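You operate a simulated robot arm through the tools that you are given. There is no shell and no other tool.

The job below is to be done with a simulated two-armed robot. You get a single attempt, and the scene is never put back.

JOB
Clamp the dusty board in the corner guide, then wipe it clean with the blue cloth.
Fine: push it to the back rail, slide the wooden side bar up to it, both clamps down, cloth back; mounter, vacuum and the other boards stay. What is to be rubbed or washed off counts as gone when no trace of it is left.

The check looks at the end state, three seconds after you hand in, the way a careful person would. Anything else that was tipped, shoved, dropped, spilled or broken makes it a failure. Flat cloth is picked up by pressing the open fingertips on it (5 to 10 N) and closing them slowly along it; thin cloth reads only 2 to 8 mm in the jaws.

ROBOT AND FRAMES
Two 6-joint arms with two-finger parallel grippers on one trunk that stands fixed in place. Base frame: the origin is at the foot of the trunk, x ahead of it, y to its left, z up; the work surface is at about z = 868. Readings come in mm, rad, newtons and seconds.
The left shoulder is at [50, 170, 1293], the right one opposite. Each reaches about 1092 mm from its shoulder. Payload 1.57 kg a hand.
Tool frame (each hand has its own): the origin (TCP) lies between the finger pads and is the grasp point; the fingertips stand 30 mm ahead of it; z points along the fingers, y is the line along which they close. The gripper opens to 80 mm. The fingers are 17 mm wide and 12 mm thick; the gripper's body (40 by 82 mm) begins 80 mm behind the TCP.
Orientation is told as [roll, pitch, yaw] about the base's x, y, z axes, in that order, counted from this pose: with the fingers straight down and closing along the base's y, the tool's x points along the base's -x, its y along +y and its z along -z.

CONTROLS
- The arms move only by the tool move_arm. It takes "left_plan", "right_plan" or both (then of equal length, played together; a hand with none holds still); each is a list of rows, each a list of 3 entries, a list of its own where there are three numbers: the shift along the base's x, y, z in units of 400 mm (1.0 is 400 mm), then the turn, a rotation vector about the base's x, y, z in units of 45 degrees (1.0 is 45 degrees), then the opening, from 0 (shut) to 1 (fully open). In form: [[[x, y, z], [wx, wy, wz], jaw], ...]. A call has 1 to 20 rows; each row is the pose to reach, as a shift and turn from the pose commanded when the call began. A call with a number of a shift or a turn outside -1 to 1 is refused whole. Each row takes 0.2 s and may step no farther than 50 mm and 0.15 rad from the row before; otherwise, or with a gripper value out of range, the whole call is refused. Where a pose cannot be reached the arm comes as near as it can. A force on the tool above 90 N (or 10 N above the force at the start of the call, whichever is more), or a blocked arm, ends the call early, and 0.2 s more pass. Each finger travels about 72 mm/s and halts on what it meets, pressing with about 23 N; the grip force reading is that of the motor and also rises with nothing between the fingers. The clock runs only during rows and for 0.2 s after the last one: add rows that repeat a pose to give the fingers time. It gives the time, the measured TCP pose, the force on the tool (base axes), the opening and the grip force at its end, in the units of the frame above (readings bear some noise), with the torque about the TCP (base axes, N m) and any sound that the robot's microphone picked up.
- Cameras (640 x 400 px; columns grow to the right, rows downward): "scene" is now at [22.8, -32.5, 1852.7]; the picture's right is [-0.47, -0.88, 0.00], its down [-0.74, 0.39, -0.54] and it looks along [0.48, -0.26, -0.84] (base axes); focal length 333 px, centre (320, 200). "left" rides on the left gripper at [72, 7, -122] in its tool frame; the picture's right is [-0.09, 1.00, 0.00], its down [-0.84, -0.08, -0.54] and it looks along [-0.54, -0.05, 0.84] (tool axes); focal length 238 px, centre (320, 200). "right" rides on the right gripper at [72, -7, -122] in its tool frame; the picture's right is [0.09, 1.00, 0.00], its down [-0.84, 0.08, -0.54] and it looks along [-0.54, 0.05, 0.84] (tool axes); focal length 238 px, centre (320, 200). There is no depth. A picture from a camera that has moved, and an enlarged one, comes with that camera's place and axes in the base frame and with its lens.
- camera(camera): a new picture of that camera. The clock stands still meanwhile.
- slide_trunk(by): slides the trunk up (or, below 0, down) by that many mm; the arms and the scene camera ride with it, the base frame stays. It gives what a move gives, with no picture.
- aim_head(pan, tilt): turns the head with the scene camera to pan (to the left, within 1.501 rad either way) and tilt (down, from -0.506 to 1.204), counted from straight ahead of the robot. It gives what a move gives.
- zoom(camera, box): a new picture of the part [left, top, right, bottom] of that camera's present view, enlarged. The clock stands still meanwhile.
- hand_in(): hands the job in; it is judged then, once.

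Nothing tells you positions but the pictures and the camera data. Unless the task says otherwise, let go and move clear before handing in.

The tools are called after "Call:" as name(argument=value, ...) on one line, values as JSON. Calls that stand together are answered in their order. move_arm: Moves the arms, as the interface text tells. Its arguments: {"type":"object","properties":{"left_plan":{"type":"array"},"right_plan":{"type":"array"}},"required":[]} The other tools are called the same way: slide_trunk (by) moves the trunk up or down; aim_head (pan, tilt) turns the head that bears the scene camera; camera (camera) takes a picture; zoom (camera, box) takes an enlarged picture of a part of a camera's view; hand_in () hands the job in.

At the start:

```text
t: 0.0
left_tcp_pos: [428.6, 60.5, 1184.7]
left_orientation: [0.094, 0.061, -0.319]
left_force: [-0.2, 0.3, 0.6]
left_ft_torque: [0.01, 0.0, 0.0]
left_finger_gap: 80.2
left_grip_force: 0.1
right_tcp_pos: [536.6, -495.3, 1184.8]
right_orientation: [0.001, 0.0, 0.0]
right_force: [-0.3, -0.2, -0.2]
right_ft_torque: [0.0, -0.01, 0.0]
right_finger_gap: 79.9
right_grip_force: 0.0
trunk travel left (down, up): [-909.0, 61.0]
head pan, tilt (commanded): [-0.487, 0.995]
```

scene: 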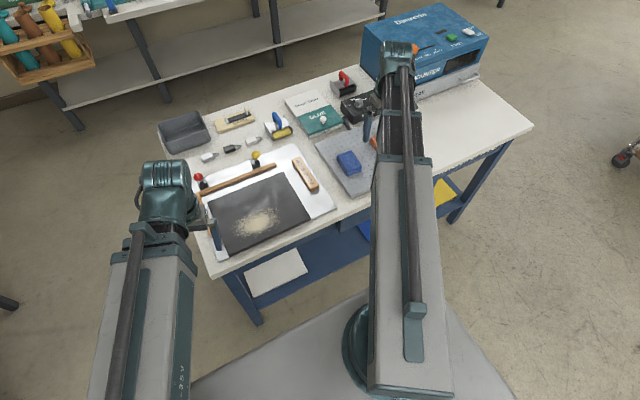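
right: 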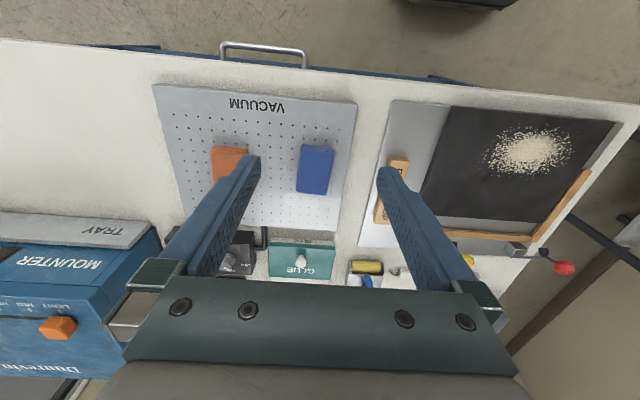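
left: 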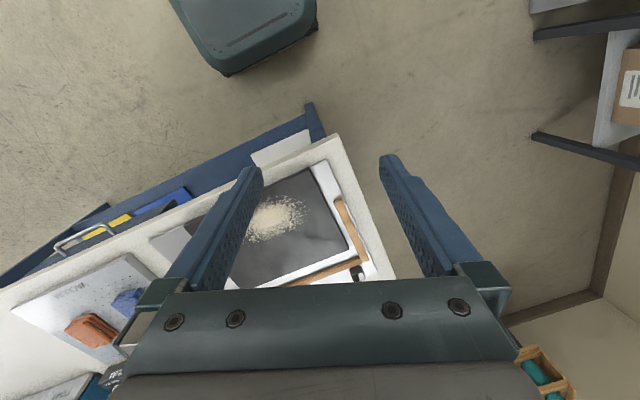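

I see a bench with a dark dusty board in a corner guide on the left, a blue cloth (and an orange one) on the vacuum table, and the mounter to the right. First I'll look closer before moving anything.

Call:
zoom(camera="scene", box=[150, 80, 410, 270])

Call:
zoom(camera="right", box=[340, 60, 640, 290])

Call:
zoom(camera="left", box=[100, 120, 420, 320])

```text
2.11 times, centred on (280, 175) of scene
camera zoom: at [22.8, -32.5, 1852.7], right [-0.47, -0.88, 0.0], down [-0.74, 0.39, -0.54], along [0.48, -0.26, -0.84], focal length 701 px, centre (404, 253)
```

zoom: 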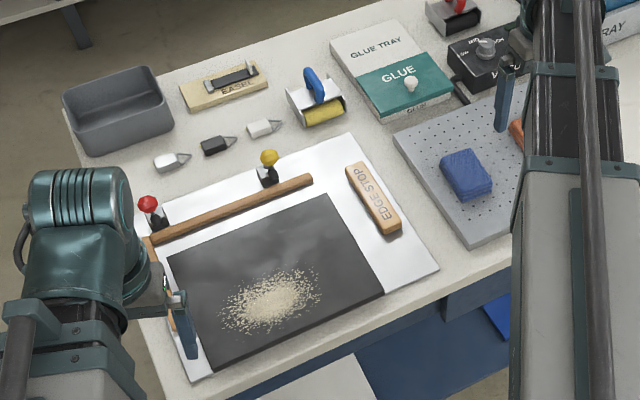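

```text
1.74 times, centred on (490, 175) of right
camera zoom: at [463.5, -502.1, 1305.9], right [-0.09, 1.0, 0.0], down [0.84, 0.08, 0.54], along [0.54, 0.05, -0.84], focal length 414 px, centre (24, 244)
```

zoom: 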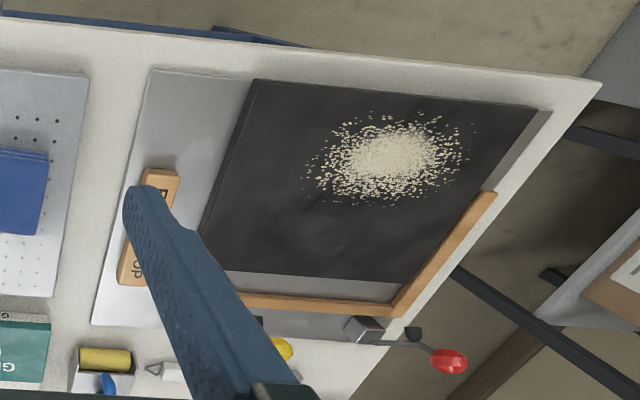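

```text
2.00 times, centred on (260, 220) of left
camera zoom: at [366.7, 75.1, 1312.0], right [0.4, 0.91, 0.09], down [0.78, -0.39, 0.48], along [0.47, -0.13, -0.87], focal length 477 px, centre (440, 160)
```

zoom: 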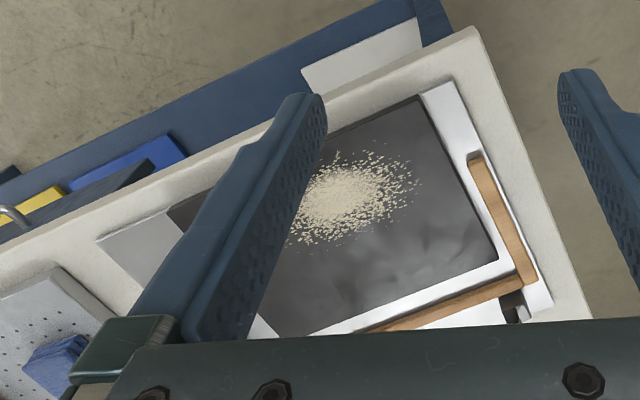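

The board sits short of the back rail and the left wooden rail, with a red-knobbed and a yellow-knobbed clamp behind, and an "EDGE STOP" wooden block to the right. I'll zoom in harder on the clamps and stop.

Call:
zoom(camera="scene", box=[190, 140, 270, 190])

Call:
zoom(camera="scene", box=[250, 140, 346, 200])

Call:
zoom(camera="scene", box=[310, 120, 390, 170])

Call:
zoom(camera="right", box=[500, 160, 640, 290])

```text
8.00 times, centred on (230, 165) of scene
camera zoom: at [22.8, -32.5, 1852.7], right [-0.47, -0.88, 0.0], down [-0.74, 0.39, -0.54], along [0.48, -0.26, -0.84], focal length 2663 px, centre (1040, 480)
```

zoom: 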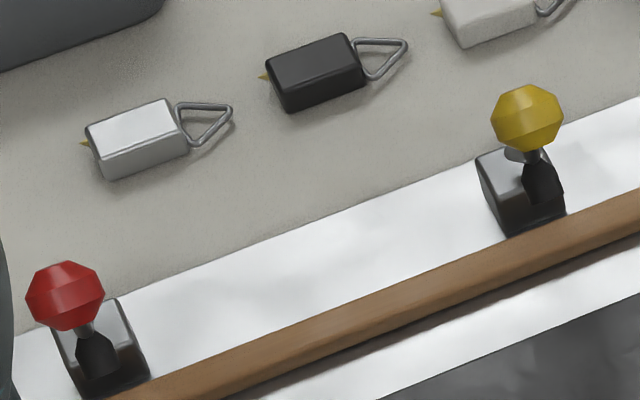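

```text
6.67 times, centred on (298, 170) of scene
camera zoom: at [22.8, -32.5, 1852.7], right [-0.47, -0.88, 0.0], down [-0.74, 0.39, -0.54], along [0.48, -0.26, -0.84], focal length 2219 px, centre (467, 400)
```

zoom: 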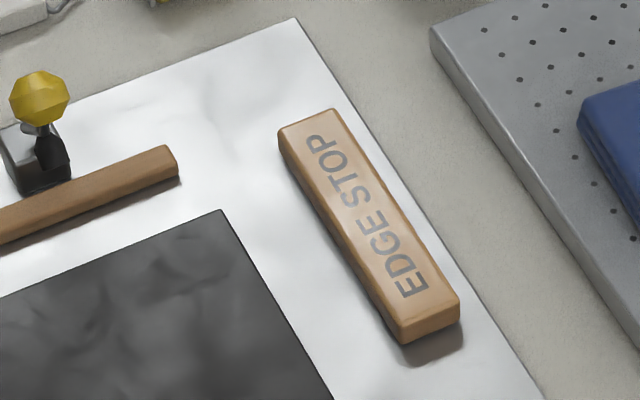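

```text
8.00 times, centred on (350, 145) of scene
camera zoom: at [22.8, -32.5, 1852.7], right [-0.47, -0.88, 0.0], down [-0.74, 0.39, -0.54], along [0.48, -0.26, -0.84], focal length 2663 px, centre (80, 640)
```

zoom: 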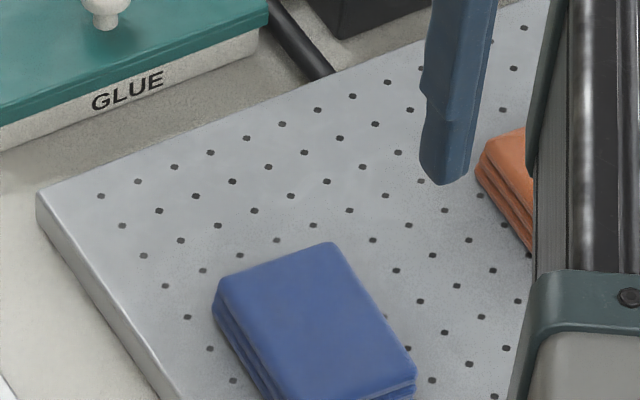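

```text
3.08 times, centred on (570, 225) of right
camera zoom: at [463.5, -502.1, 1305.9], right [-0.09, 1.0, 0.0], down [0.84, 0.08, 0.54], along [0.54, 0.05, -0.84], focal length 733 px, centre (-449, 123)
```

zoom: 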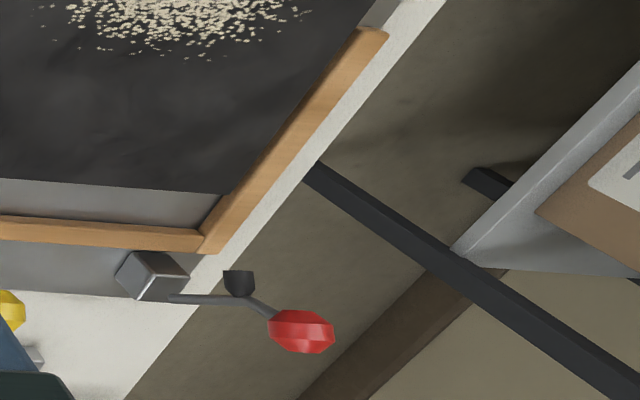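

The clamps look upright (red knob near [788, 12, 981], yellow near [788, -190, 981]) and the edge stop is about x 631–781, y -349…-316. I'll bring the left hand level and forward so its camera looks down at the rail and clamps.

Call:
move_arm(left_plan=[[[0.08, 0, 0], [-0.022, -0.01, 0.068], 1], [[0.16, 0, 0], [-0.044, -0.02, 0.137], 1], [[0.25, 0, 0], [-0.066, -0.029, 0.205], 1], [[0.33, 0, 0], [-0.088, -0.039, 0.273], 1], [[0.42, 0, 0], [-0.11, -0.049, 0.342], 1], [[0.5, 0, 0], [-0.132, -0.0586, 0.41], 1]])

Call:
camera(camera="left")

Call:
camera(camera="scene")

```text
t: 1.4
left_tcp_pos: [628.8, 59.3, 1183.1]
left_orientation: [-0.001, 0.0, 0.003]
left_force: [0.4, -0.3, 0.3]
left_ft_torque: [0.01, 0.0, 0.02]
left_finger_gap: 79.9
left_grip_force: 0.0
right_tcp_pos: [537.7, -494.9, 1182.7]
right_orientation: [0.0, -0.001, 0.0]
right_force: [-0.3, -0.1, 0.6]
right_ft_torque: [-0.02, 0.02, 0.0]
right_finger_gap: 80.3
right_grip_force: 0.1
trunk travel left (down, up): [-909.0, 61.0]
head pan, tilt (commanded): [-0.487, 0.995]
```

```text
taken
camera left: at [558.0, 65.6, 1306.1], right [0.09, 1.0, 0.0], down [0.84, -0.08, 0.54], along [0.54, -0.05, -0.84], focal length 238 px, centre (320, 200)
```

left: 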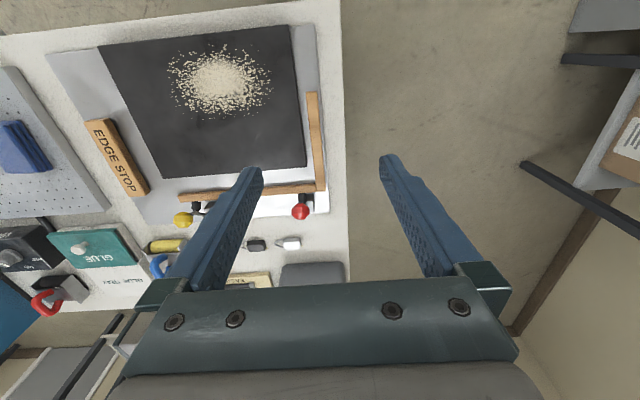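

```text
taken
camera scene: at [23.4, -32.4, 1852.6], right [-0.47, -0.88, 0.0], down [-0.74, 0.39, -0.54], along [0.48, -0.25, -0.84], focal length 333 px, centre (320, 200)
```

scene: 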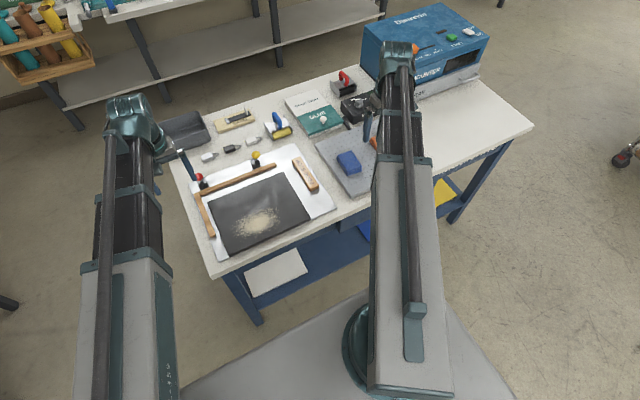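

Now the left rail and clamps are visible from both cameras. I'll enlarge these views to measure the gaps.

Call:
zoom(camera="left", box=[80, 10, 360, 230])

Call:
zoom(camera="left", box=[240, 80, 340, 230])

Call:
zoom(camera="scene", box=[170, 140, 350, 265])

Call:
zoom(camera="scene", box=[180, 165, 244, 205])

```text
1.82 times, centred on (220, 120) of left
camera zoom: at [558.0, 65.6, 1306.1], right [0.09, 1.0, 0.0], down [0.84, -0.08, 0.54], along [0.54, -0.05, -0.84], focal length 433 px, centre (502, 346)
```

zoom: 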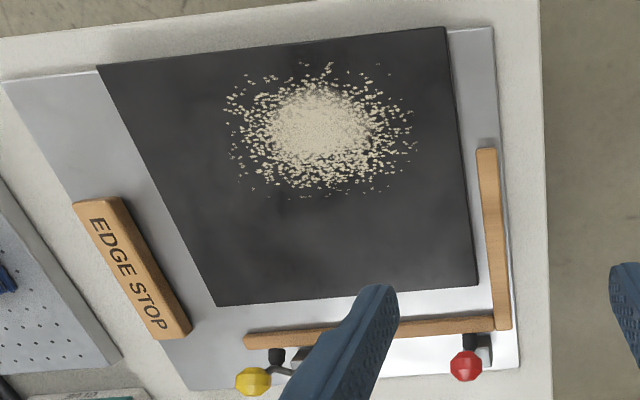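

```text
2.67 times, centred on (290, 155) of left
camera zoom: at [558.0, 65.6, 1306.1], right [0.09, 1.0, 0.0], down [0.84, -0.08, 0.54], along [0.54, -0.05, -0.84], focal length 636 px, centre (400, 320)
```

zoom: 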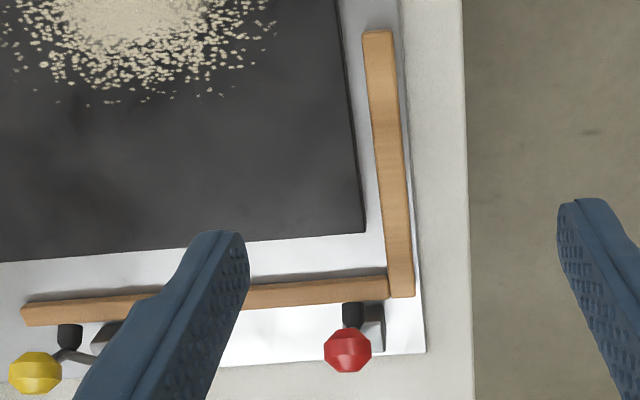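

```text
3.20 times, centred on (260, 202) of scene
camera zoom: at [23.4, -32.4, 1852.6], right [-0.47, -0.88, 0.0], down [-0.74, 0.39, -0.54], along [0.48, -0.25, -0.84], focal length 1065 px, centre (512, 192)
```

zoom: 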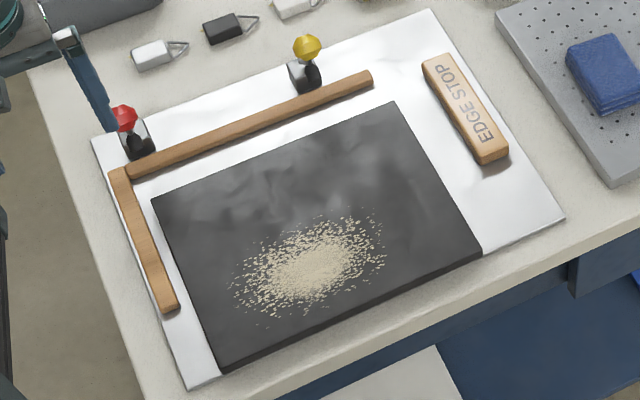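

```text
10.00 times, centred on (212, 185) of scene
camera zoom: at [23.4, -32.4, 1852.6], right [-0.47, -0.88, 0.0], down [-0.74, 0.39, -0.54], along [0.48, -0.25, -0.84], focal length 3328 px, centre (1400, 350)
```

zoom: 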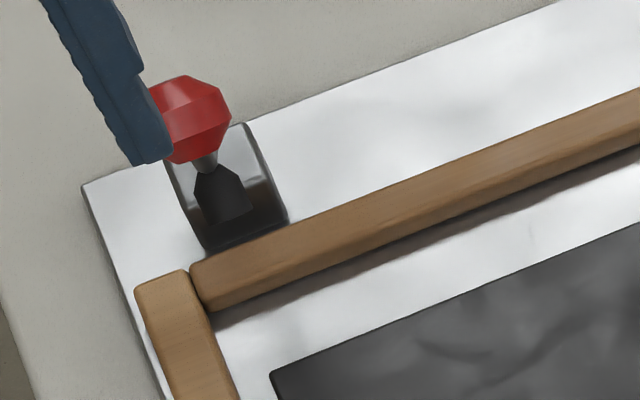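

The board is about x 530–752, y -267…22, so roughly 32 mm short of the back rail (x≈785) and 13 mm from the left rail (y≈36). I'll check heights and the cloth more closely.

Call:
zoom(camera="scene", box=[200, 235, 264, 275])

Call:
zoom(camera="scene", box=[285, 185, 349, 225])

Call:
zoom(camera="right", box=[200, 80, 400, 240])

Call:
zoom(camera="scene", box=[234, 145, 298, 185])

```text
10.00 times, centred on (232, 255) of scene
camera zoom: at [23.4, -32.4, 1852.6], right [-0.47, -0.88, 0.0], down [-0.74, 0.39, -0.54], along [0.48, -0.25, -0.84], focal length 3328 px, centre (1200, -350)
```

zoom: 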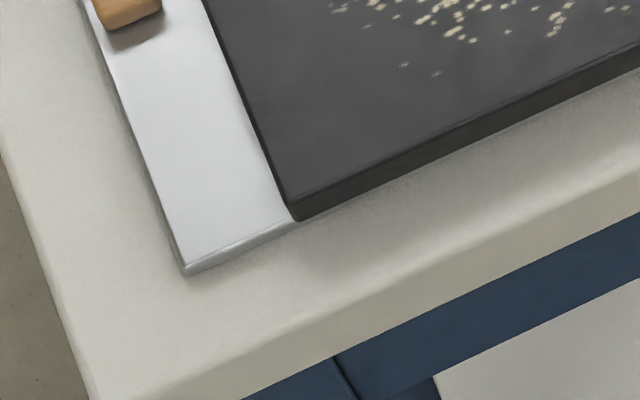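

```text
10.00 times, centred on (317, 205) of scene
camera zoom: at [23.4, -32.4, 1852.6], right [-0.47, -0.88, 0.0], down [-0.74, 0.39, -0.54], along [0.48, -0.25, -0.84], focal length 3328 px, centre (350, 150)
```

zoom: 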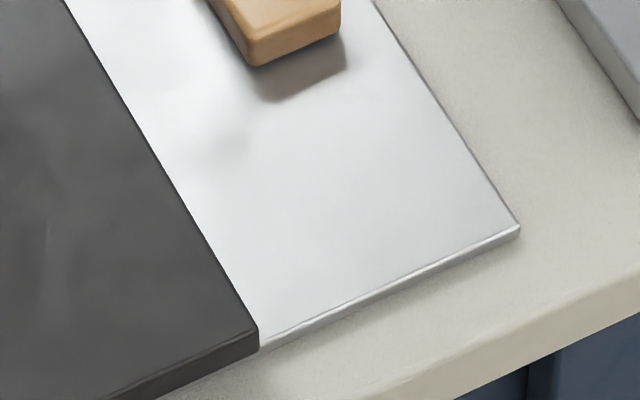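

```text
2.50 times, centred on (300, 160) of right
camera zoom: at [464.0, -502.1, 1305.8], right [-0.09, 1.0, 0.0], down [0.84, 0.08, 0.54], along [0.54, 0.05, -0.84], focal length 596 px, centre (370, 300)
```

zoom: 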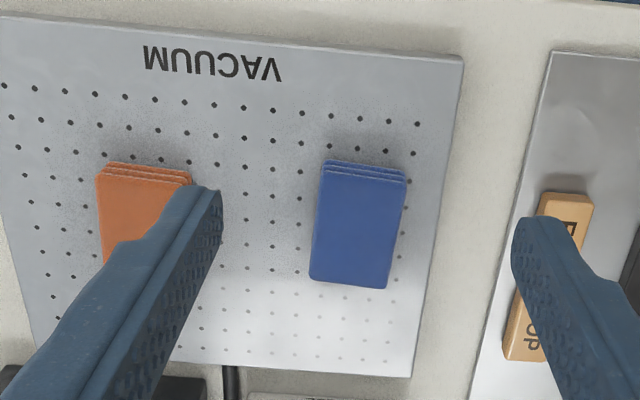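

```text
10.00 times, centred on (266, 165) of scene
camera zoom: at [23.4, -32.4, 1852.6], right [-0.47, -0.88, 0.0], down [-0.74, 0.39, -0.54], along [0.48, -0.25, -0.84], focal length 3328 px, centre (860, 550)
```

zoom: 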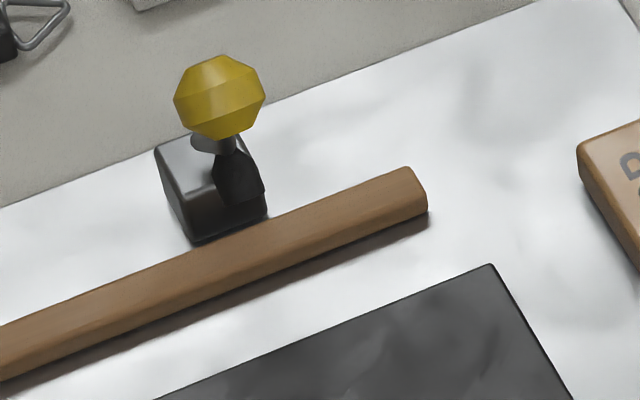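

The board's top is near z≈887 and the base plate's top near z≈873, so fingertips at about z 879 will push on its edge. I'll bring the left hand, jaws open, above the bench strip just in front of the board.

Call:
move_arm(left_plan=[[[-0.062, -0.0905, 0], [0, 0, 0], 1], [[-0.124, -0.181, 0], [0, 0, 0], 1], [[-0.186, -0.2715, 0], [0, 0, 0], 1], [[-0.248, -0.362, 0], [0, 0, 0], 1], [[-0.31, -0.4525, 0], [0, 0, 0], 1], [[-0.31, -0.4525, -0.1], [0, 0, 0], 1], [[-0.31, -0.4525, -0.2], [0, 0, 0], 1], [[-0.31, -0.4525, -0.3], [0, 0, 0], 1], [[-0.31, -0.4525, -0.4], [0, 0, 0], 1], [[-0.31, -0.4525, -0.48], [0, 0, 0], 1], [[-0.31, -0.4525, -0.55], [0, 0, 0], 1]])

Call:
camera(camera="left")

Call:
camera(camera="scene")

Call:
camera(camera="right")

```text
t: 3.8
left_tcp_pos: [505.1, -121.9, 1184.0]
left_orientation: [-0.003, -0.002, 0.0]
left_force: [-0.4, 0.8, -0.7]
left_ft_torque: [0.02, 0.02, -0.03]
left_finger_gap: 80.0
left_grip_force: 0.0
left hand out of reach, approached as far as the arm can: row 6, 7, 8, 9, 10, 11
right_tcp_pos: [535.6, -494.6, 1183.6]
right_orientation: [0.001, 0.001, 0.001]
right_force: [0.5, 0.3, 0.0]
right_ft_torque: [-0.02, 0.02, 0.01]
right_finger_gap: 80.3
right_grip_force: 0.2
trunk travel left (down, up): [-909.0, 61.0]
head pan, tilt (commanded): [-0.487, 0.995]
```

```text
taken
camera left: at [432.9, -115.4, 1306.3], right [0.09, 1.0, 0.0], down [0.84, -0.08, 0.54], along [0.54, -0.05, -0.84], focal length 238 px, centre (320, 200)
```

left: 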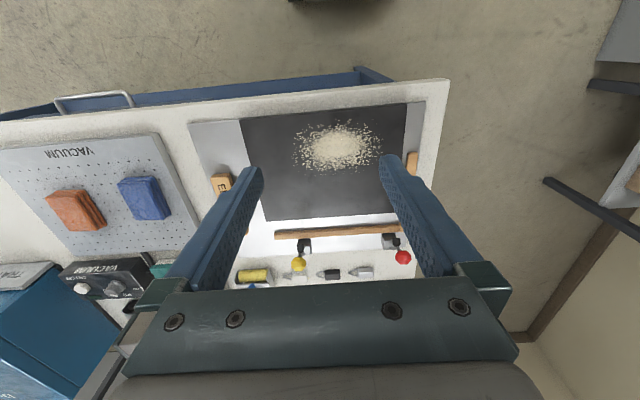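

```text
taken
camera scene: at [22.8, -32.6, 1852.7], right [-0.47, -0.88, 0.0], down [-0.74, 0.39, -0.54], along [0.48, -0.25, -0.84], focal length 333 px, centre (320, 200)
```

scene: 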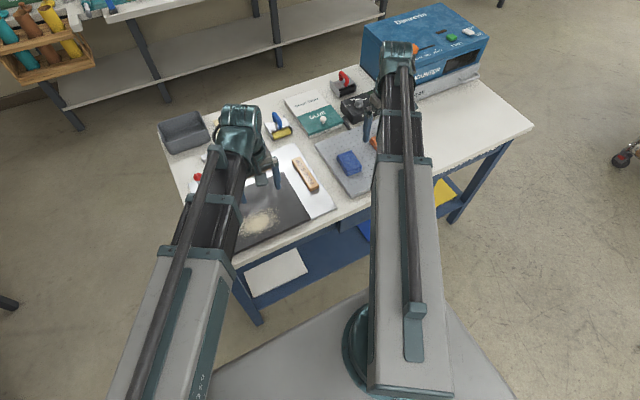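

```text
taken
camera right: at [463.5, -502.2, 1305.9], right [-0.09, 1.0, 0.0], down [0.84, 0.08, 0.54], along [0.54, 0.05, -0.84], focal length 238 px, centre (320, 200)
```

right: 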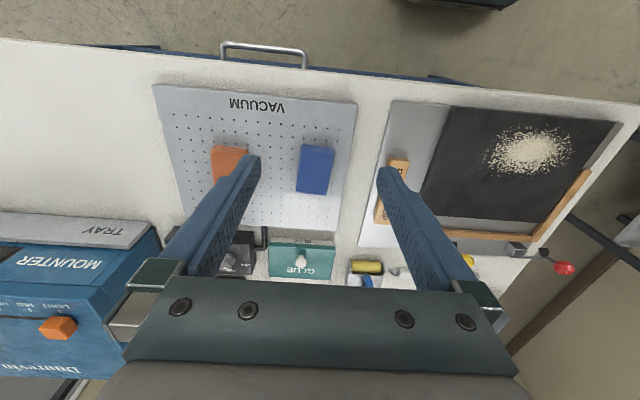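

The left arm reached the front strip but reported it can't descend there from this trunk height. I'll test small descents and a raise of the right hand before deciding whether to slide the trunk.

Call:
move_arm(left_plan=[[[0, 0, -0.05], [0, 0, 0], 1], [[0, 0, -0.1], [0, 0, 0], 1]], right_plan=[[[0, 0, 0.1], [0, 0, 0], 1], [[0, 0, 0.2], [0, 0, 0], 1]])

```text
t: 4.4
left_tcp_pos: [504.4, -120.9, 1183.9]
left_orientation: [-0.002, -0.002, 0.0]
left_force: [-0.6, -1.1, -1.0]
left_ft_torque: [0.02, -0.02, -0.02]
left_finger_gap: 80.0
left_grip_force: 0.0
left hand out of reach, approached as far as the arm can: row 1, 2
right_tcp_pos: [535.1, -495.5, 1184.1]
right_orientation: [-0.002, 0.001, 0.0]
right_force: [-0.4, 0.1, -0.5]
right_ft_torque: [0.01, 0.0, 0.01]
right_finger_gap: 80.1
right_grip_force: 0.0
right hand out of reach, approached as far as the arm can: row 1, 2
trunk travel left (down, up): [-909.0, 61.0]
head pan, tilt (commanded): [-0.487, 0.995]
```

Neither hand changes height by itself — the arms look like horizontal telescoping booms, so height comes from the trunk slide and both hands go down together. I'll park the right hand in front of the bench edge (x≈430) before lowering.

Call:
move_arm(right_plan=[[[-0.07, 0.05, 0], [0, 0, 0], 1], [[-0.14, 0.1, 0], [0, 0, 0], 1], [[-0.21, 0.15, 0], [0, 0, 0], 1], [[-0.27, 0.19, 0], [0, 0, 0], 1]])

Call:
camera(camera="scene")

Call:
camera(camera="right")

Call:
zoom(camera="scene", box=[100, 80, 340, 400])

```text
t: 5.4
left_tcp_pos: [505.3, -121.6, 1183.5]
left_orientation: [-0.003, -0.002, 0.0]
left_force: [-0.5, -0.5, 0.0]
left_ft_torque: [0.02, -0.01, 0.0]
left_finger_gap: 80.1
left_grip_force: 0.0
right_tcp_pos: [426.3, -419.6, 1183.1]
right_orientation: [0.001, 0.001, 0.0]
right_force: [0.4, 0.4, 0.4]
right_ft_torque: [0.01, -0.01, 0.01]
right_finger_gap: 79.9
right_grip_force: 0.0
trunk travel left (down, up): [-909.0, 61.0]
head pan, tilt (commanded): [-0.487, 0.995]
```

```text
taken
camera scene: at [22.5, -32.4, 1852.7], right [-0.47, -0.88, 0.0], down [-0.74, 0.39, -0.54], along [0.48, -0.26, -0.84], focal length 333 px, centre (320, 200)
```

scene: 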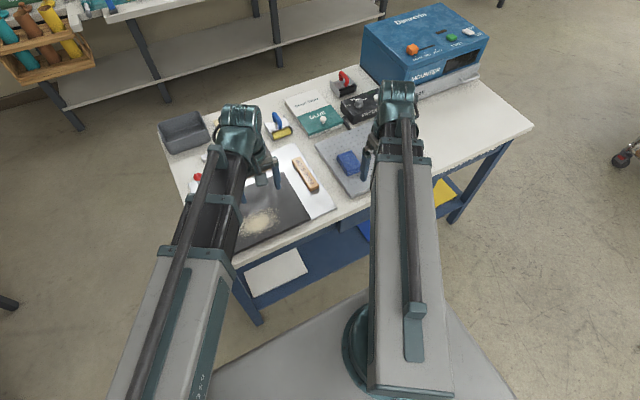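

```text
taken
camera right: at [352.5, -425.6, 1306.1], right [-0.09, 1.0, 0.0], down [0.84, 0.08, 0.54], along [0.54, 0.05, -0.84], focal length 238 px, centre (320, 200)
```

right: 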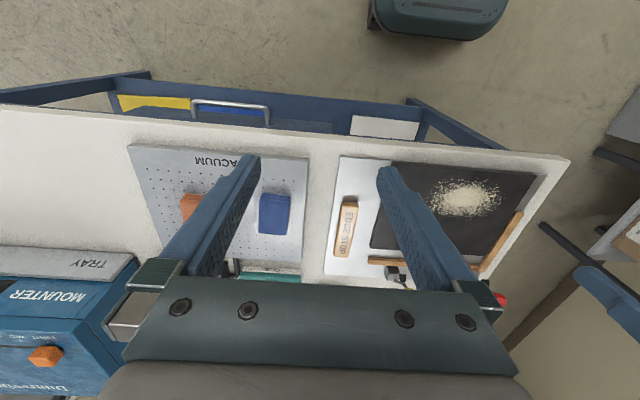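

```text
1.25 times, centred on (220, 240) of scene
camera zoom: at [22.5, -32.4, 1852.7], right [-0.47, -0.88, 0.0], down [-0.74, 0.39, -0.54], along [0.48, -0.26, -0.84], focal length 416 px, centre (445, 150)
```

zoom: 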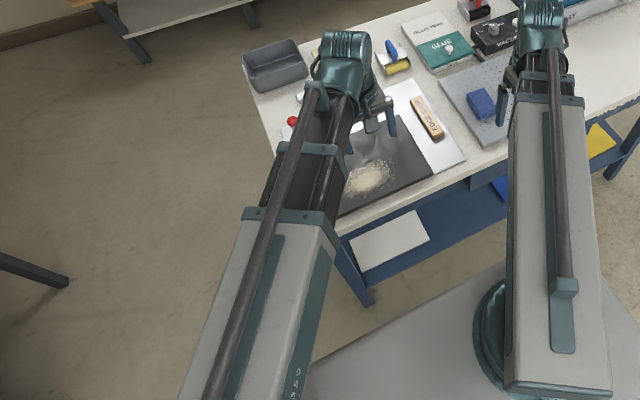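

The right hand is parked at x≈426, clear of the bench edge. I'll lower the trunk in stages, watching the fingertip clearance.

Call:
slide_trunk(by=-200)

Call:
camera(camera="scene")

Call:
camera(camera="left")

Call:
camera(camera="right")

```text
t: 7.6
left_tcp_pos: [503.5, -121.0, 983.1]
left_orientation: [-0.002, -0.001, -0.001]
left_force: [0.2, -0.5, 0.3]
left_ft_torque: [0.01, -0.03, 0.01]
left_finger_gap: 80.2
left_grip_force: 0.0
right_tcp_pos: [425.8, -419.8, 983.5]
right_orientation: [-0.001, -0.001, 0.0]
right_force: [0.0, 0.0, 0.4]
right_ft_torque: [-0.04, 0.03, -0.02]
right_finger_gap: 80.0
right_grip_force: 0.1
trunk travel left (down, up): [-709.0, 261.0]
head pan, tilt (commanded): [-0.487, 0.995]
```

```text
taken
camera scene: at [22.7, -32.4, 1652.7], right [-0.47, -0.88, 0.0], down [-0.74, 0.39, -0.54], along [0.48, -0.26, -0.84], focal length 333 px, centre (320, 200)
```

scene: 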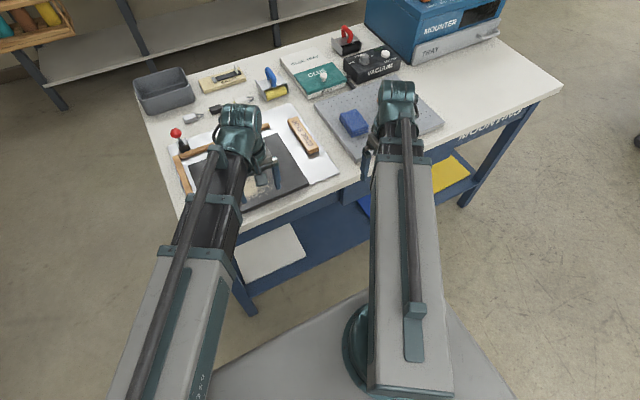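

```text
taken
camera left: at [432.8, -115.3, 1106.4], right [0.09, 1.0, 0.0], down [0.84, -0.08, 0.54], along [0.54, -0.05, -0.84], focal length 238 px, centre (320, 200)
```

left: 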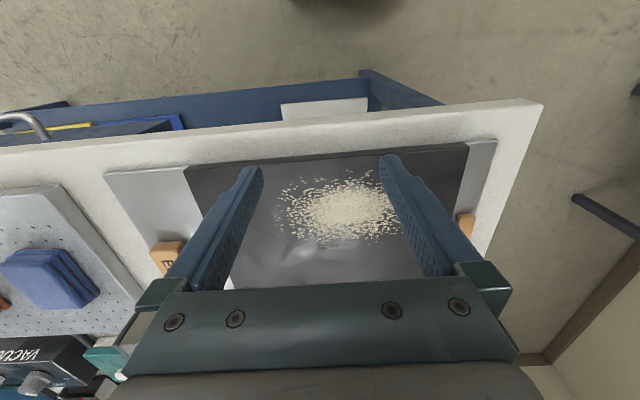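

```text
taken
camera right: at [353.0, -426.0, 1106.0], right [-0.09, 1.0, 0.0], down [0.84, 0.08, 0.54], along [0.54, 0.05, -0.84], focal length 238 px, centre (320, 200)
```

right: 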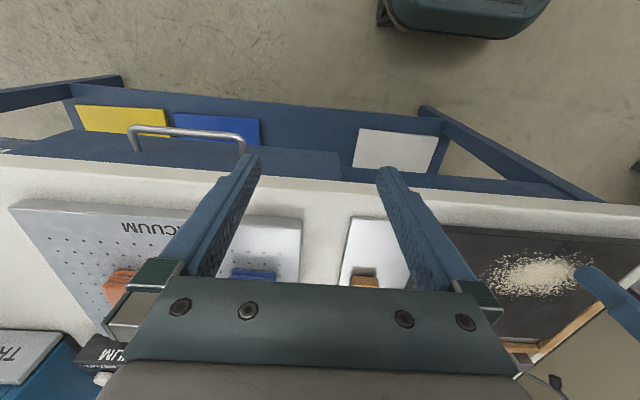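

The board's front edge lies just ahead of the fingertips (x≈525–530). I'll back the left hand a few mm, then lower to fingertip height ≈878.

Call:
move_arm(left_plan=[[[-0.018, -0.003, 0], [0, 0, 0], 1]])

Call:
slide_trunk(by=-50)

Call:
camera(camera="left")

Call:
camera(camera="right")

```text
t: 8.0
left_tcp_pos: [497.5, -122.7, 983.8]
left_orientation: [-0.003, -0.002, -0.001]
left_force: [0.3, 0.3, -0.9]
left_ft_torque: [-0.01, -0.03, -0.02]
left_finger_gap: 80.2
left_grip_force: 0.1
right_tcp_pos: [425.3, -420.3, 983.4]
right_orientation: [0.001, -0.001, 0.001]
right_force: [-0.1, 0.2, 1.1]
right_ft_torque: [-0.01, -0.03, -0.02]
right_finger_gap: 79.9
right_grip_force: 0.1
trunk travel left (down, up): [-709.0, 261.0]
head pan, tilt (commanded): [-0.487, 0.995]
```

```text
t: 8.9
left_tcp_pos: [498.1, -123.3, 933.0]
left_orientation: [-0.002, -0.002, 0.0]
left_force: [0.5, -0.2, -0.4]
left_ft_torque: [0.01, -0.02, 0.01]
left_finger_gap: 79.7
left_grip_force: 0.0
right_tcp_pos: [425.1, -419.7, 933.0]
right_orientation: [0.0, -0.002, 0.0]
right_force: [0.4, -0.8, 1.0]
right_ft_torque: [0.0, 0.01, 0.0]
right_finger_gap: 80.2
right_grip_force: 0.1
trunk travel left (down, up): [-659.0, 311.0]
head pan, tilt (commanded): [-0.487, 0.995]
```

```text
taken
camera left: at [425.8, -116.9, 1056.3], right [0.09, 1.0, 0.0], down [0.84, -0.08, 0.54], along [0.54, -0.05, -0.84], focal length 238 px, centre (320, 200)
```

left: 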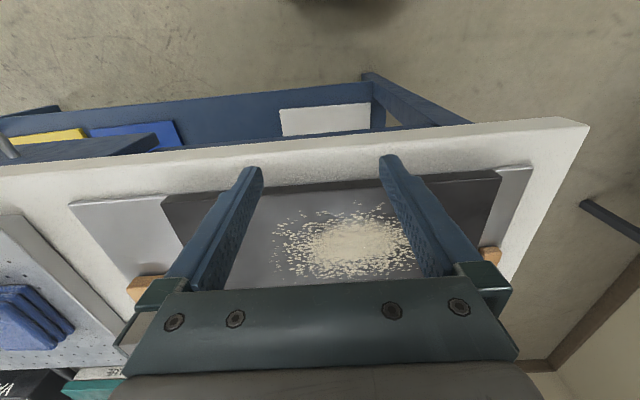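

```text
taken
camera right: at [353.0, -426.0, 1056.0], right [-0.09, 1.0, 0.0], down [0.84, 0.08, 0.54], along [0.54, 0.05, -0.84], focal length 238 px, centre (320, 200)
```

right: 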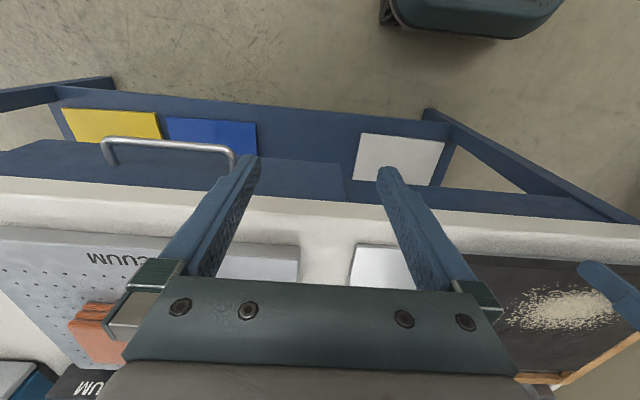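

Both hands are clear of the bench. Lowering the last 25 mm to pushing height.

Call:
slide_trunk(by=-25)

Call:
camera(camera="left")

Call:
camera(camera="scene")

```text
t: 9.6
left_tcp_pos: [498.0, -122.4, 908.0]
left_orientation: [-0.002, -0.001, 0.0]
left_force: [0.1, -0.4, 0.1]
left_ft_torque: [0.01, -0.01, 0.0]
left_finger_gap: 80.0
left_grip_force: 0.0
right_tcp_pos: [426.4, -419.2, 908.1]
right_orientation: [0.0, -0.001, 0.001]
right_force: [-0.1, 0.1, 0.0]
right_ft_torque: [-0.03, 0.01, 0.06]
right_finger_gap: 80.1
right_grip_force: 0.0
trunk travel left (down, up): [-634.0, 336.0]
head pan, tilt (commanded): [-0.487, 0.995]
```

```text
taken
camera left: at [425.8, -116.9, 1031.3], right [0.09, 1.0, 0.0], down [0.84, -0.08, 0.54], along [0.54, -0.05, -0.84], focal length 238 px, centre (320, 200)
```

left: 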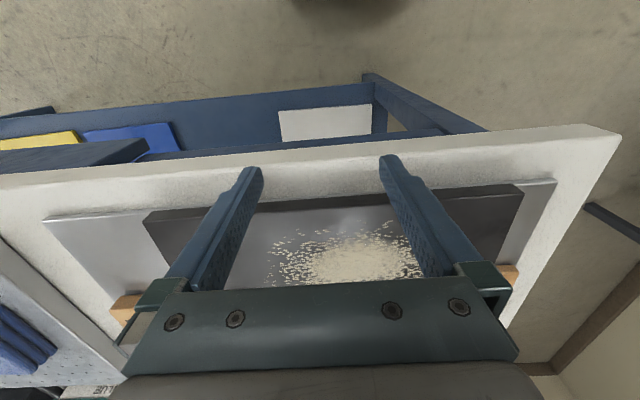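

```text
taken
camera scene: at [22.7, -32.4, 1577.6], right [-0.47, -0.88, 0.0], down [-0.74, 0.39, -0.54], along [0.48, -0.26, -0.84], focal length 333 px, centre (320, 200)
```

scene: 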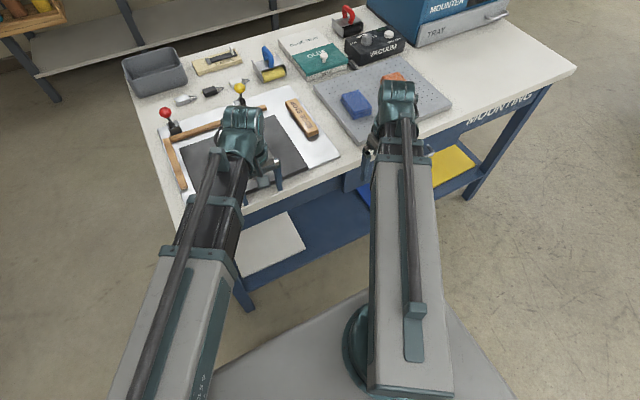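

Fingers are in front of the board's edge. Pushing forward gently in small steps, first about 40 mm.

Call:
move_arm(left_plan=[[[0.02, 0, 0], [0, 0, 0], 1], [[0.035, 0, 0], [0, 0, 0], 1], [[0.05, 0, 0], [0, 0, 0], 1], [[0.06, 0, 0], [0, 0, 0], 1], [[0.07, 0, 0], [0, 0, 0], 1], [[0.08, 0, 0], [0, 0, 0], 1], [[0.09, 0, 0], [0, 0, 0], 1], [[0.1, 0, 0], [0, 0, 0], 1]])

Call:
camera(camera="left")

Call:
camera(camera="scene")

```text
t: 11.4
left_tcp_pos: [538.1, -121.8, 907.4]
left_orientation: [-0.002, -0.001, 0.0]
left_force: [-0.1, -0.4, -0.1]
left_ft_torque: [0.0, 0.04, 0.03]
left_finger_gap: 80.0
left_grip_force: 0.0
right_tcp_pos: [425.8, -419.2, 908.8]
right_orientation: [0.001, -0.002, 0.0]
right_force: [-1.2, -0.1, 0.4]
right_ft_torque: [0.0, 0.01, 0.0]
right_finger_gap: 79.8
right_grip_force: 0.0
trunk travel left (down, up): [-634.0, 336.0]
head pan, tilt (commanded): [-0.487, 0.995]
```

```text
taken
camera left: at [466.0, -117.4, 1031.3], right [0.09, 1.0, 0.0], down [0.84, -0.08, 0.54], along [0.54, -0.05, -0.84], focal length 238 px, centre (320, 200)
```

left: 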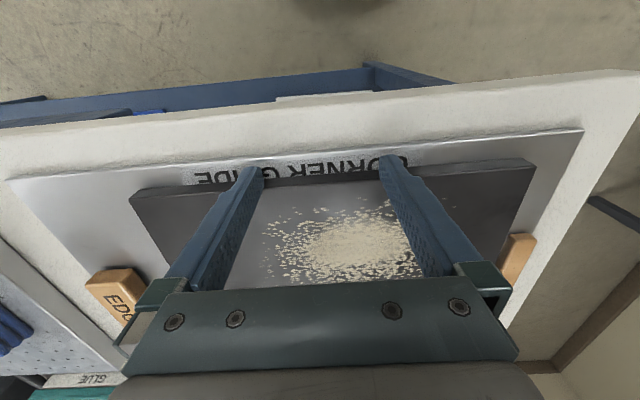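

```text
taken
camera scene: at [22.7, -32.5, 1577.6], right [-0.47, -0.88, 0.0], down [-0.74, 0.39, -0.54], along [0.48, -0.25, -0.84], focal length 333 px, centre (320, 200)
```

scene: 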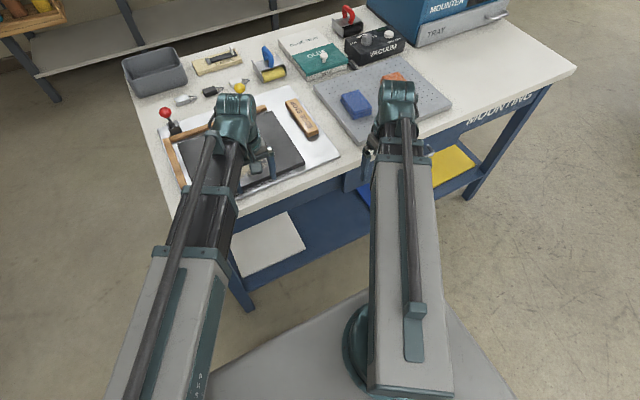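

The board slides with the fingers, uncovering "CORNER GUIDE" lettering. Continuing in finer steps toward the rail.

Call:
move_arm(left_plan=[[[0.0075, 0, 0], [0, 0, 0], 1], [[0.015, 0, 0], [0, 0, 0], 1], [[0.0225, 0, 0], [0, 0, 0], 1], [[0.0275, 0, 0], [0, 0, 0], 1], [[0.0325, 0, 0], [0, 0, 0], 1]])

Call:
camera(camera="left")

Call:
zoom(camera="scene", box=[140, 80, 345, 210])

```text
t: 12.6
left_tcp_pos: [551.1, -123.2, 908.1]
left_orientation: [-0.003, -0.002, 0.001]
left_force: [0.1, 0.3, 0.5]
left_ft_torque: [0.04, 0.03, 0.01]
left_finger_gap: 80.0
left_grip_force: 0.0
right_tcp_pos: [425.1, -418.1, 907.6]
right_orientation: [0.0, 0.0, -0.001]
right_force: [-0.2, -0.9, 0.8]
right_ft_torque: [0.03, -0.03, -0.01]
right_finger_gap: 80.1
right_grip_force: 0.1
trunk travel left (down, up): [-634.0, 336.0]
head pan, tilt (commanded): [-0.487, 0.995]
```

```text
taken
camera left: at [479.2, -116.9, 1031.3], right [0.09, 1.0, 0.0], down [0.84, -0.08, 0.54], along [0.54, -0.05, -0.84], focal length 238 px, centre (320, 200)
```

left: 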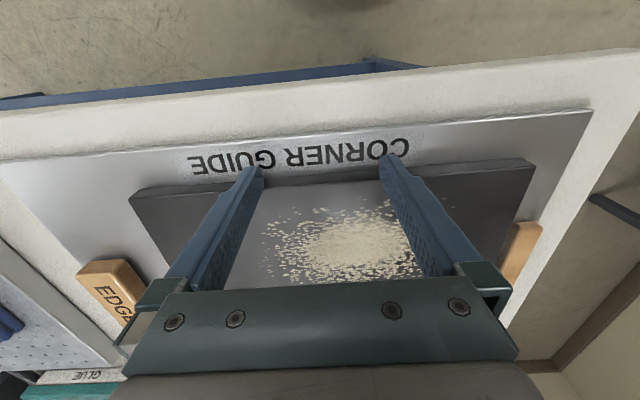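

```text
3.08 times, centred on (242, 145) of scene
camera zoom: at [22.7, -32.5, 1577.6], right [-0.47, -0.88, 0.0], down [-0.74, 0.39, -0.54], along [0.48, -0.25, -0.84], focal length 1024 px, centre (558, 369)
```

zoom: 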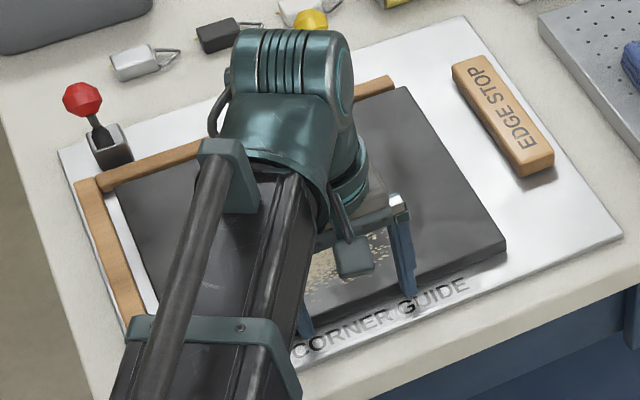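

The board is now within a few mm of the back rail. Inching forward until I feel resistance.

Call:
move_arm(left_plan=[[[0.003, 0, 0], [0, 0, 0], 1], [[0.006, 0, 0], [0, 0, 0], 1], [[0.009, 0, 0], [0, 0, 0], 1]])

Call:
zoom(camera="scene", box=[155, 115, 219, 155])

Call:
zoom(camera="scene", box=[245, 95, 309, 135])

```text
t: 13.4
left_tcp_pos: [556.1, -123.6, 908.1]
left_orientation: [-0.001, -0.002, 0.0]
left_force: [0.8, -0.8, -0.2]
left_ft_torque: [0.0, 0.03, -0.02]
left_finger_gap: 80.1
left_grip_force: 0.0
right_tcp_pos: [425.2, -419.3, 908.8]
right_orientation: [0.0, -0.001, 0.001]
right_force: [0.0, 0.5, -0.1]
right_ft_torque: [0.0, -0.02, -0.03]
right_finger_gap: 80.0
right_grip_force: 0.1
trunk travel left (down, up): [-634.0, 336.0]
head pan, tilt (commanded): [-0.487, 0.995]
```

```text
10.00 times, centred on (187, 135) of scene
camera zoom: at [22.7, -32.5, 1577.6], right [-0.47, -0.88, 0.0], down [-0.74, 0.39, -0.54], along [0.48, -0.25, -0.84], focal length 3328 px, centre (1650, 850)
```

zoom: 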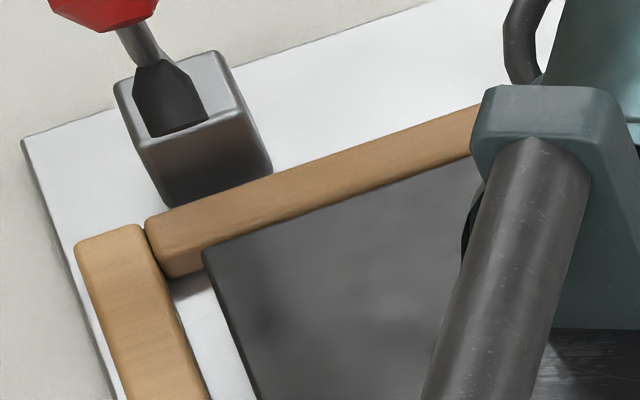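

```text
10.00 times, centred on (277, 115) of scene
camera zoom: at [22.7, -32.5, 1577.6], right [-0.47, -0.88, 0.0], down [-0.74, 0.39, -0.54], along [0.48, -0.25, -0.84], focal length 3328 px, centre (750, 1050)
```

zoom: 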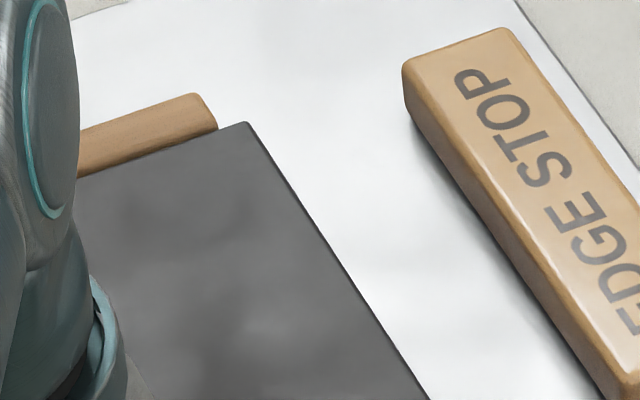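

Very close now. One-millimetre steps until the force rises.

Call:
move_arm(left_plan=[[[0.0025, 0, 0], [0, 0, 0], 1], [[0.005, 0, 0], [0, 0, 0], 1]])

Call:
zoom(camera="scene", box=[155, 115, 219, 155])

```text
t: 14.0
left_tcp_pos: [557.7, -123.6, 907.8]
left_orientation: [-0.002, -0.002, 0.0]
left_force: [-1.8, -1.0, 0.6]
left_ft_torque: [0.0, 0.02, -0.03]
left_finger_gap: 80.3
left_grip_force: 0.0
right_tcp_pos: [424.8, -419.8, 908.9]
right_orientation: [0.001, 0.0, 0.003]
right_force: [0.3, 0.2, -0.1]
right_ft_torque: [0.04, 0.04, -0.02]
right_finger_gap: 80.0
right_grip_force: 0.1
trunk travel left (down, up): [-634.0, 336.0]
head pan, tilt (commanded): [-0.487, 0.995]
```

```text
10.00 times, centred on (187, 135) of scene
camera zoom: at [22.7, -32.4, 1577.7], right [-0.47, -0.88, 0.0], down [-0.74, 0.39, -0.54], along [0.48, -0.26, -0.84], focal length 3328 px, centre (1650, 850)
```

zoom: 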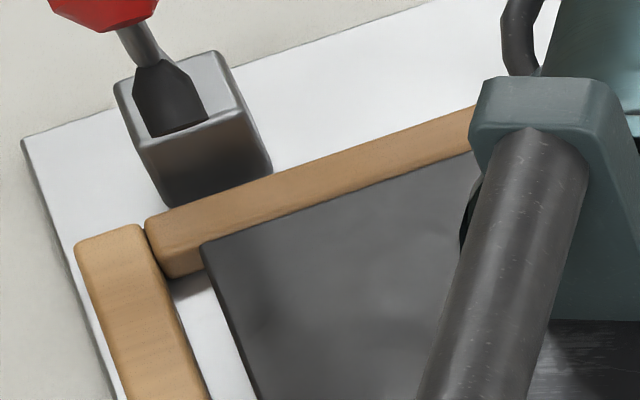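

A hint of contact force (−1.8 N). Two more millimetres to seat it.

Call:
move_arm(left_plan=[[[0.0025, 0, 0], [0, 0, 0], 1], [[0.005, 0, 0], [0, 0, 0], 1]])

Call:
zoom(camera="scene", box=[155, 115, 219, 155])

Call:
zoom(camera="scene", box=[245, 95, 309, 135])

```text
t: 14.6
left_tcp_pos: [558.7, -122.5, 909.2]
left_orientation: [-0.001, -0.003, -0.001]
left_force: [-0.3, 0.3, -0.3]
left_ft_torque: [-0.02, -0.01, 0.0]
left_finger_gap: 80.2
left_grip_force: 0.1
right_tcp_pos: [425.2, -419.1, 907.0]
right_orientation: [0.0, 0.0, -0.002]
right_force: [-0.1, -0.5, 0.6]
right_ft_torque: [0.0, 0.02, 0.0]
right_finger_gap: 80.0
right_grip_force: 0.1
trunk travel left (down, up): [-634.0, 336.0]
head pan, tilt (commanded): [-0.487, 0.995]
```

```text
10.00 times, centred on (187, 135) of scene
camera zoom: at [22.7, -32.5, 1577.7], right [-0.47, -0.88, 0.0], down [-0.74, 0.39, -0.54], along [0.48, -0.25, -0.84], focal length 3328 px, centre (1650, 850)
```

zoom: 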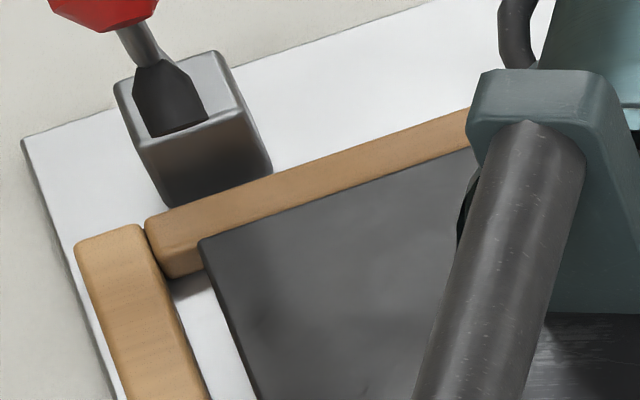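

```text
10.00 times, centred on (277, 115) of scene
camera zoom: at [22.7, -32.5, 1577.7], right [-0.47, -0.88, 0.0], down [-0.74, 0.39, -0.54], along [0.48, -0.25, -0.84], focal length 3328 px, centre (750, 1050)
```

zoom: 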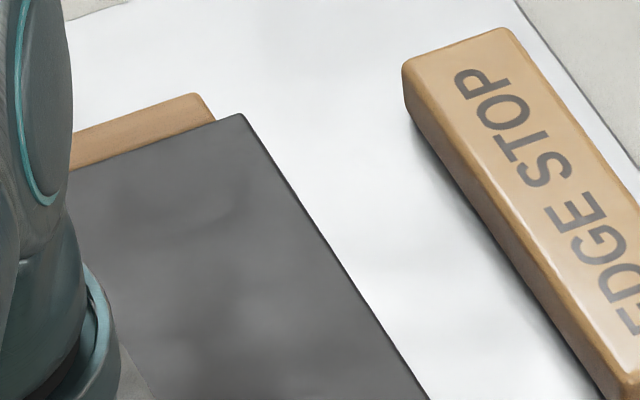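

The board still moves freely without resistance. Continuing.

Call:
move_arm(left_plan=[[[0.0025, 0, 0], [0, 0, 0], 1], [[0.005, 0, 0], [0, 0, 0], 1], [[0.0075, 0, 0], [0, 0, 0], 1]])

Call:
zoom(camera="scene", box=[155, 115, 219, 155])

Call:
zoom(camera="scene", box=[245, 95, 309, 135])

```text
t: 15.4
left_tcp_pos: [560.8, -121.9, 907.6]
left_orientation: [-0.002, 0.0, 0.001]
left_force: [-2.6, -1.3, 0.2]
left_ft_torque: [-0.01, 0.06, -0.05]
left_finger_gap: 80.1
left_grip_force: 0.1
right_tcp_pos: [425.2, -420.3, 908.0]
right_orientation: [-0.001, 0.001, 0.0]
right_force: [0.8, -0.6, 0.2]
right_ft_torque: [0.03, 0.02, 0.02]
right_finger_gap: 80.0
right_grip_force: 0.1
trunk travel left (down, up): [-634.0, 336.0]
head pan, tilt (commanded): [-0.487, 0.995]
```

```text
10.00 times, centred on (187, 135) of scene
camera zoom: at [22.5, -32.5, 1577.6], right [-0.47, -0.88, 0.0], down [-0.74, 0.39, -0.54], along [0.48, -0.25, -0.84], focal length 3328 px, centre (1650, 850)
```

zoom: 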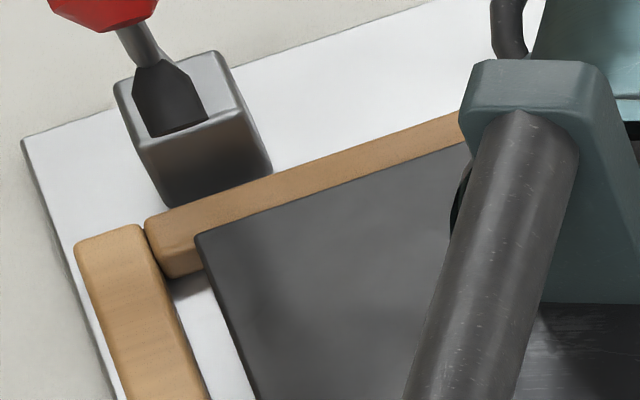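

```text
10.00 times, centred on (277, 115) of scene
camera zoom: at [22.5, -32.5, 1577.6], right [-0.47, -0.88, 0.0], down [-0.74, 0.39, -0.54], along [0.48, -0.25, -0.84], focal length 3328 px, centre (750, 1050)
```

zoom: 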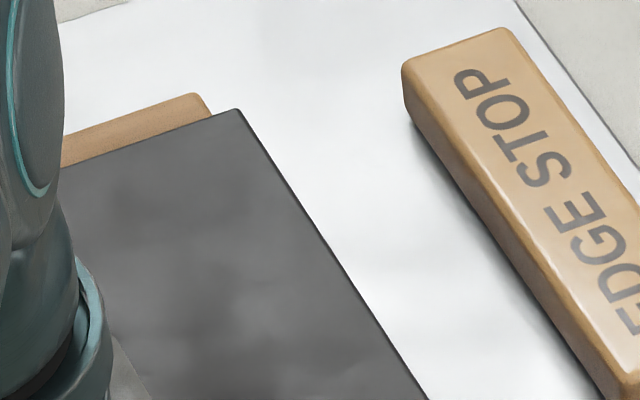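

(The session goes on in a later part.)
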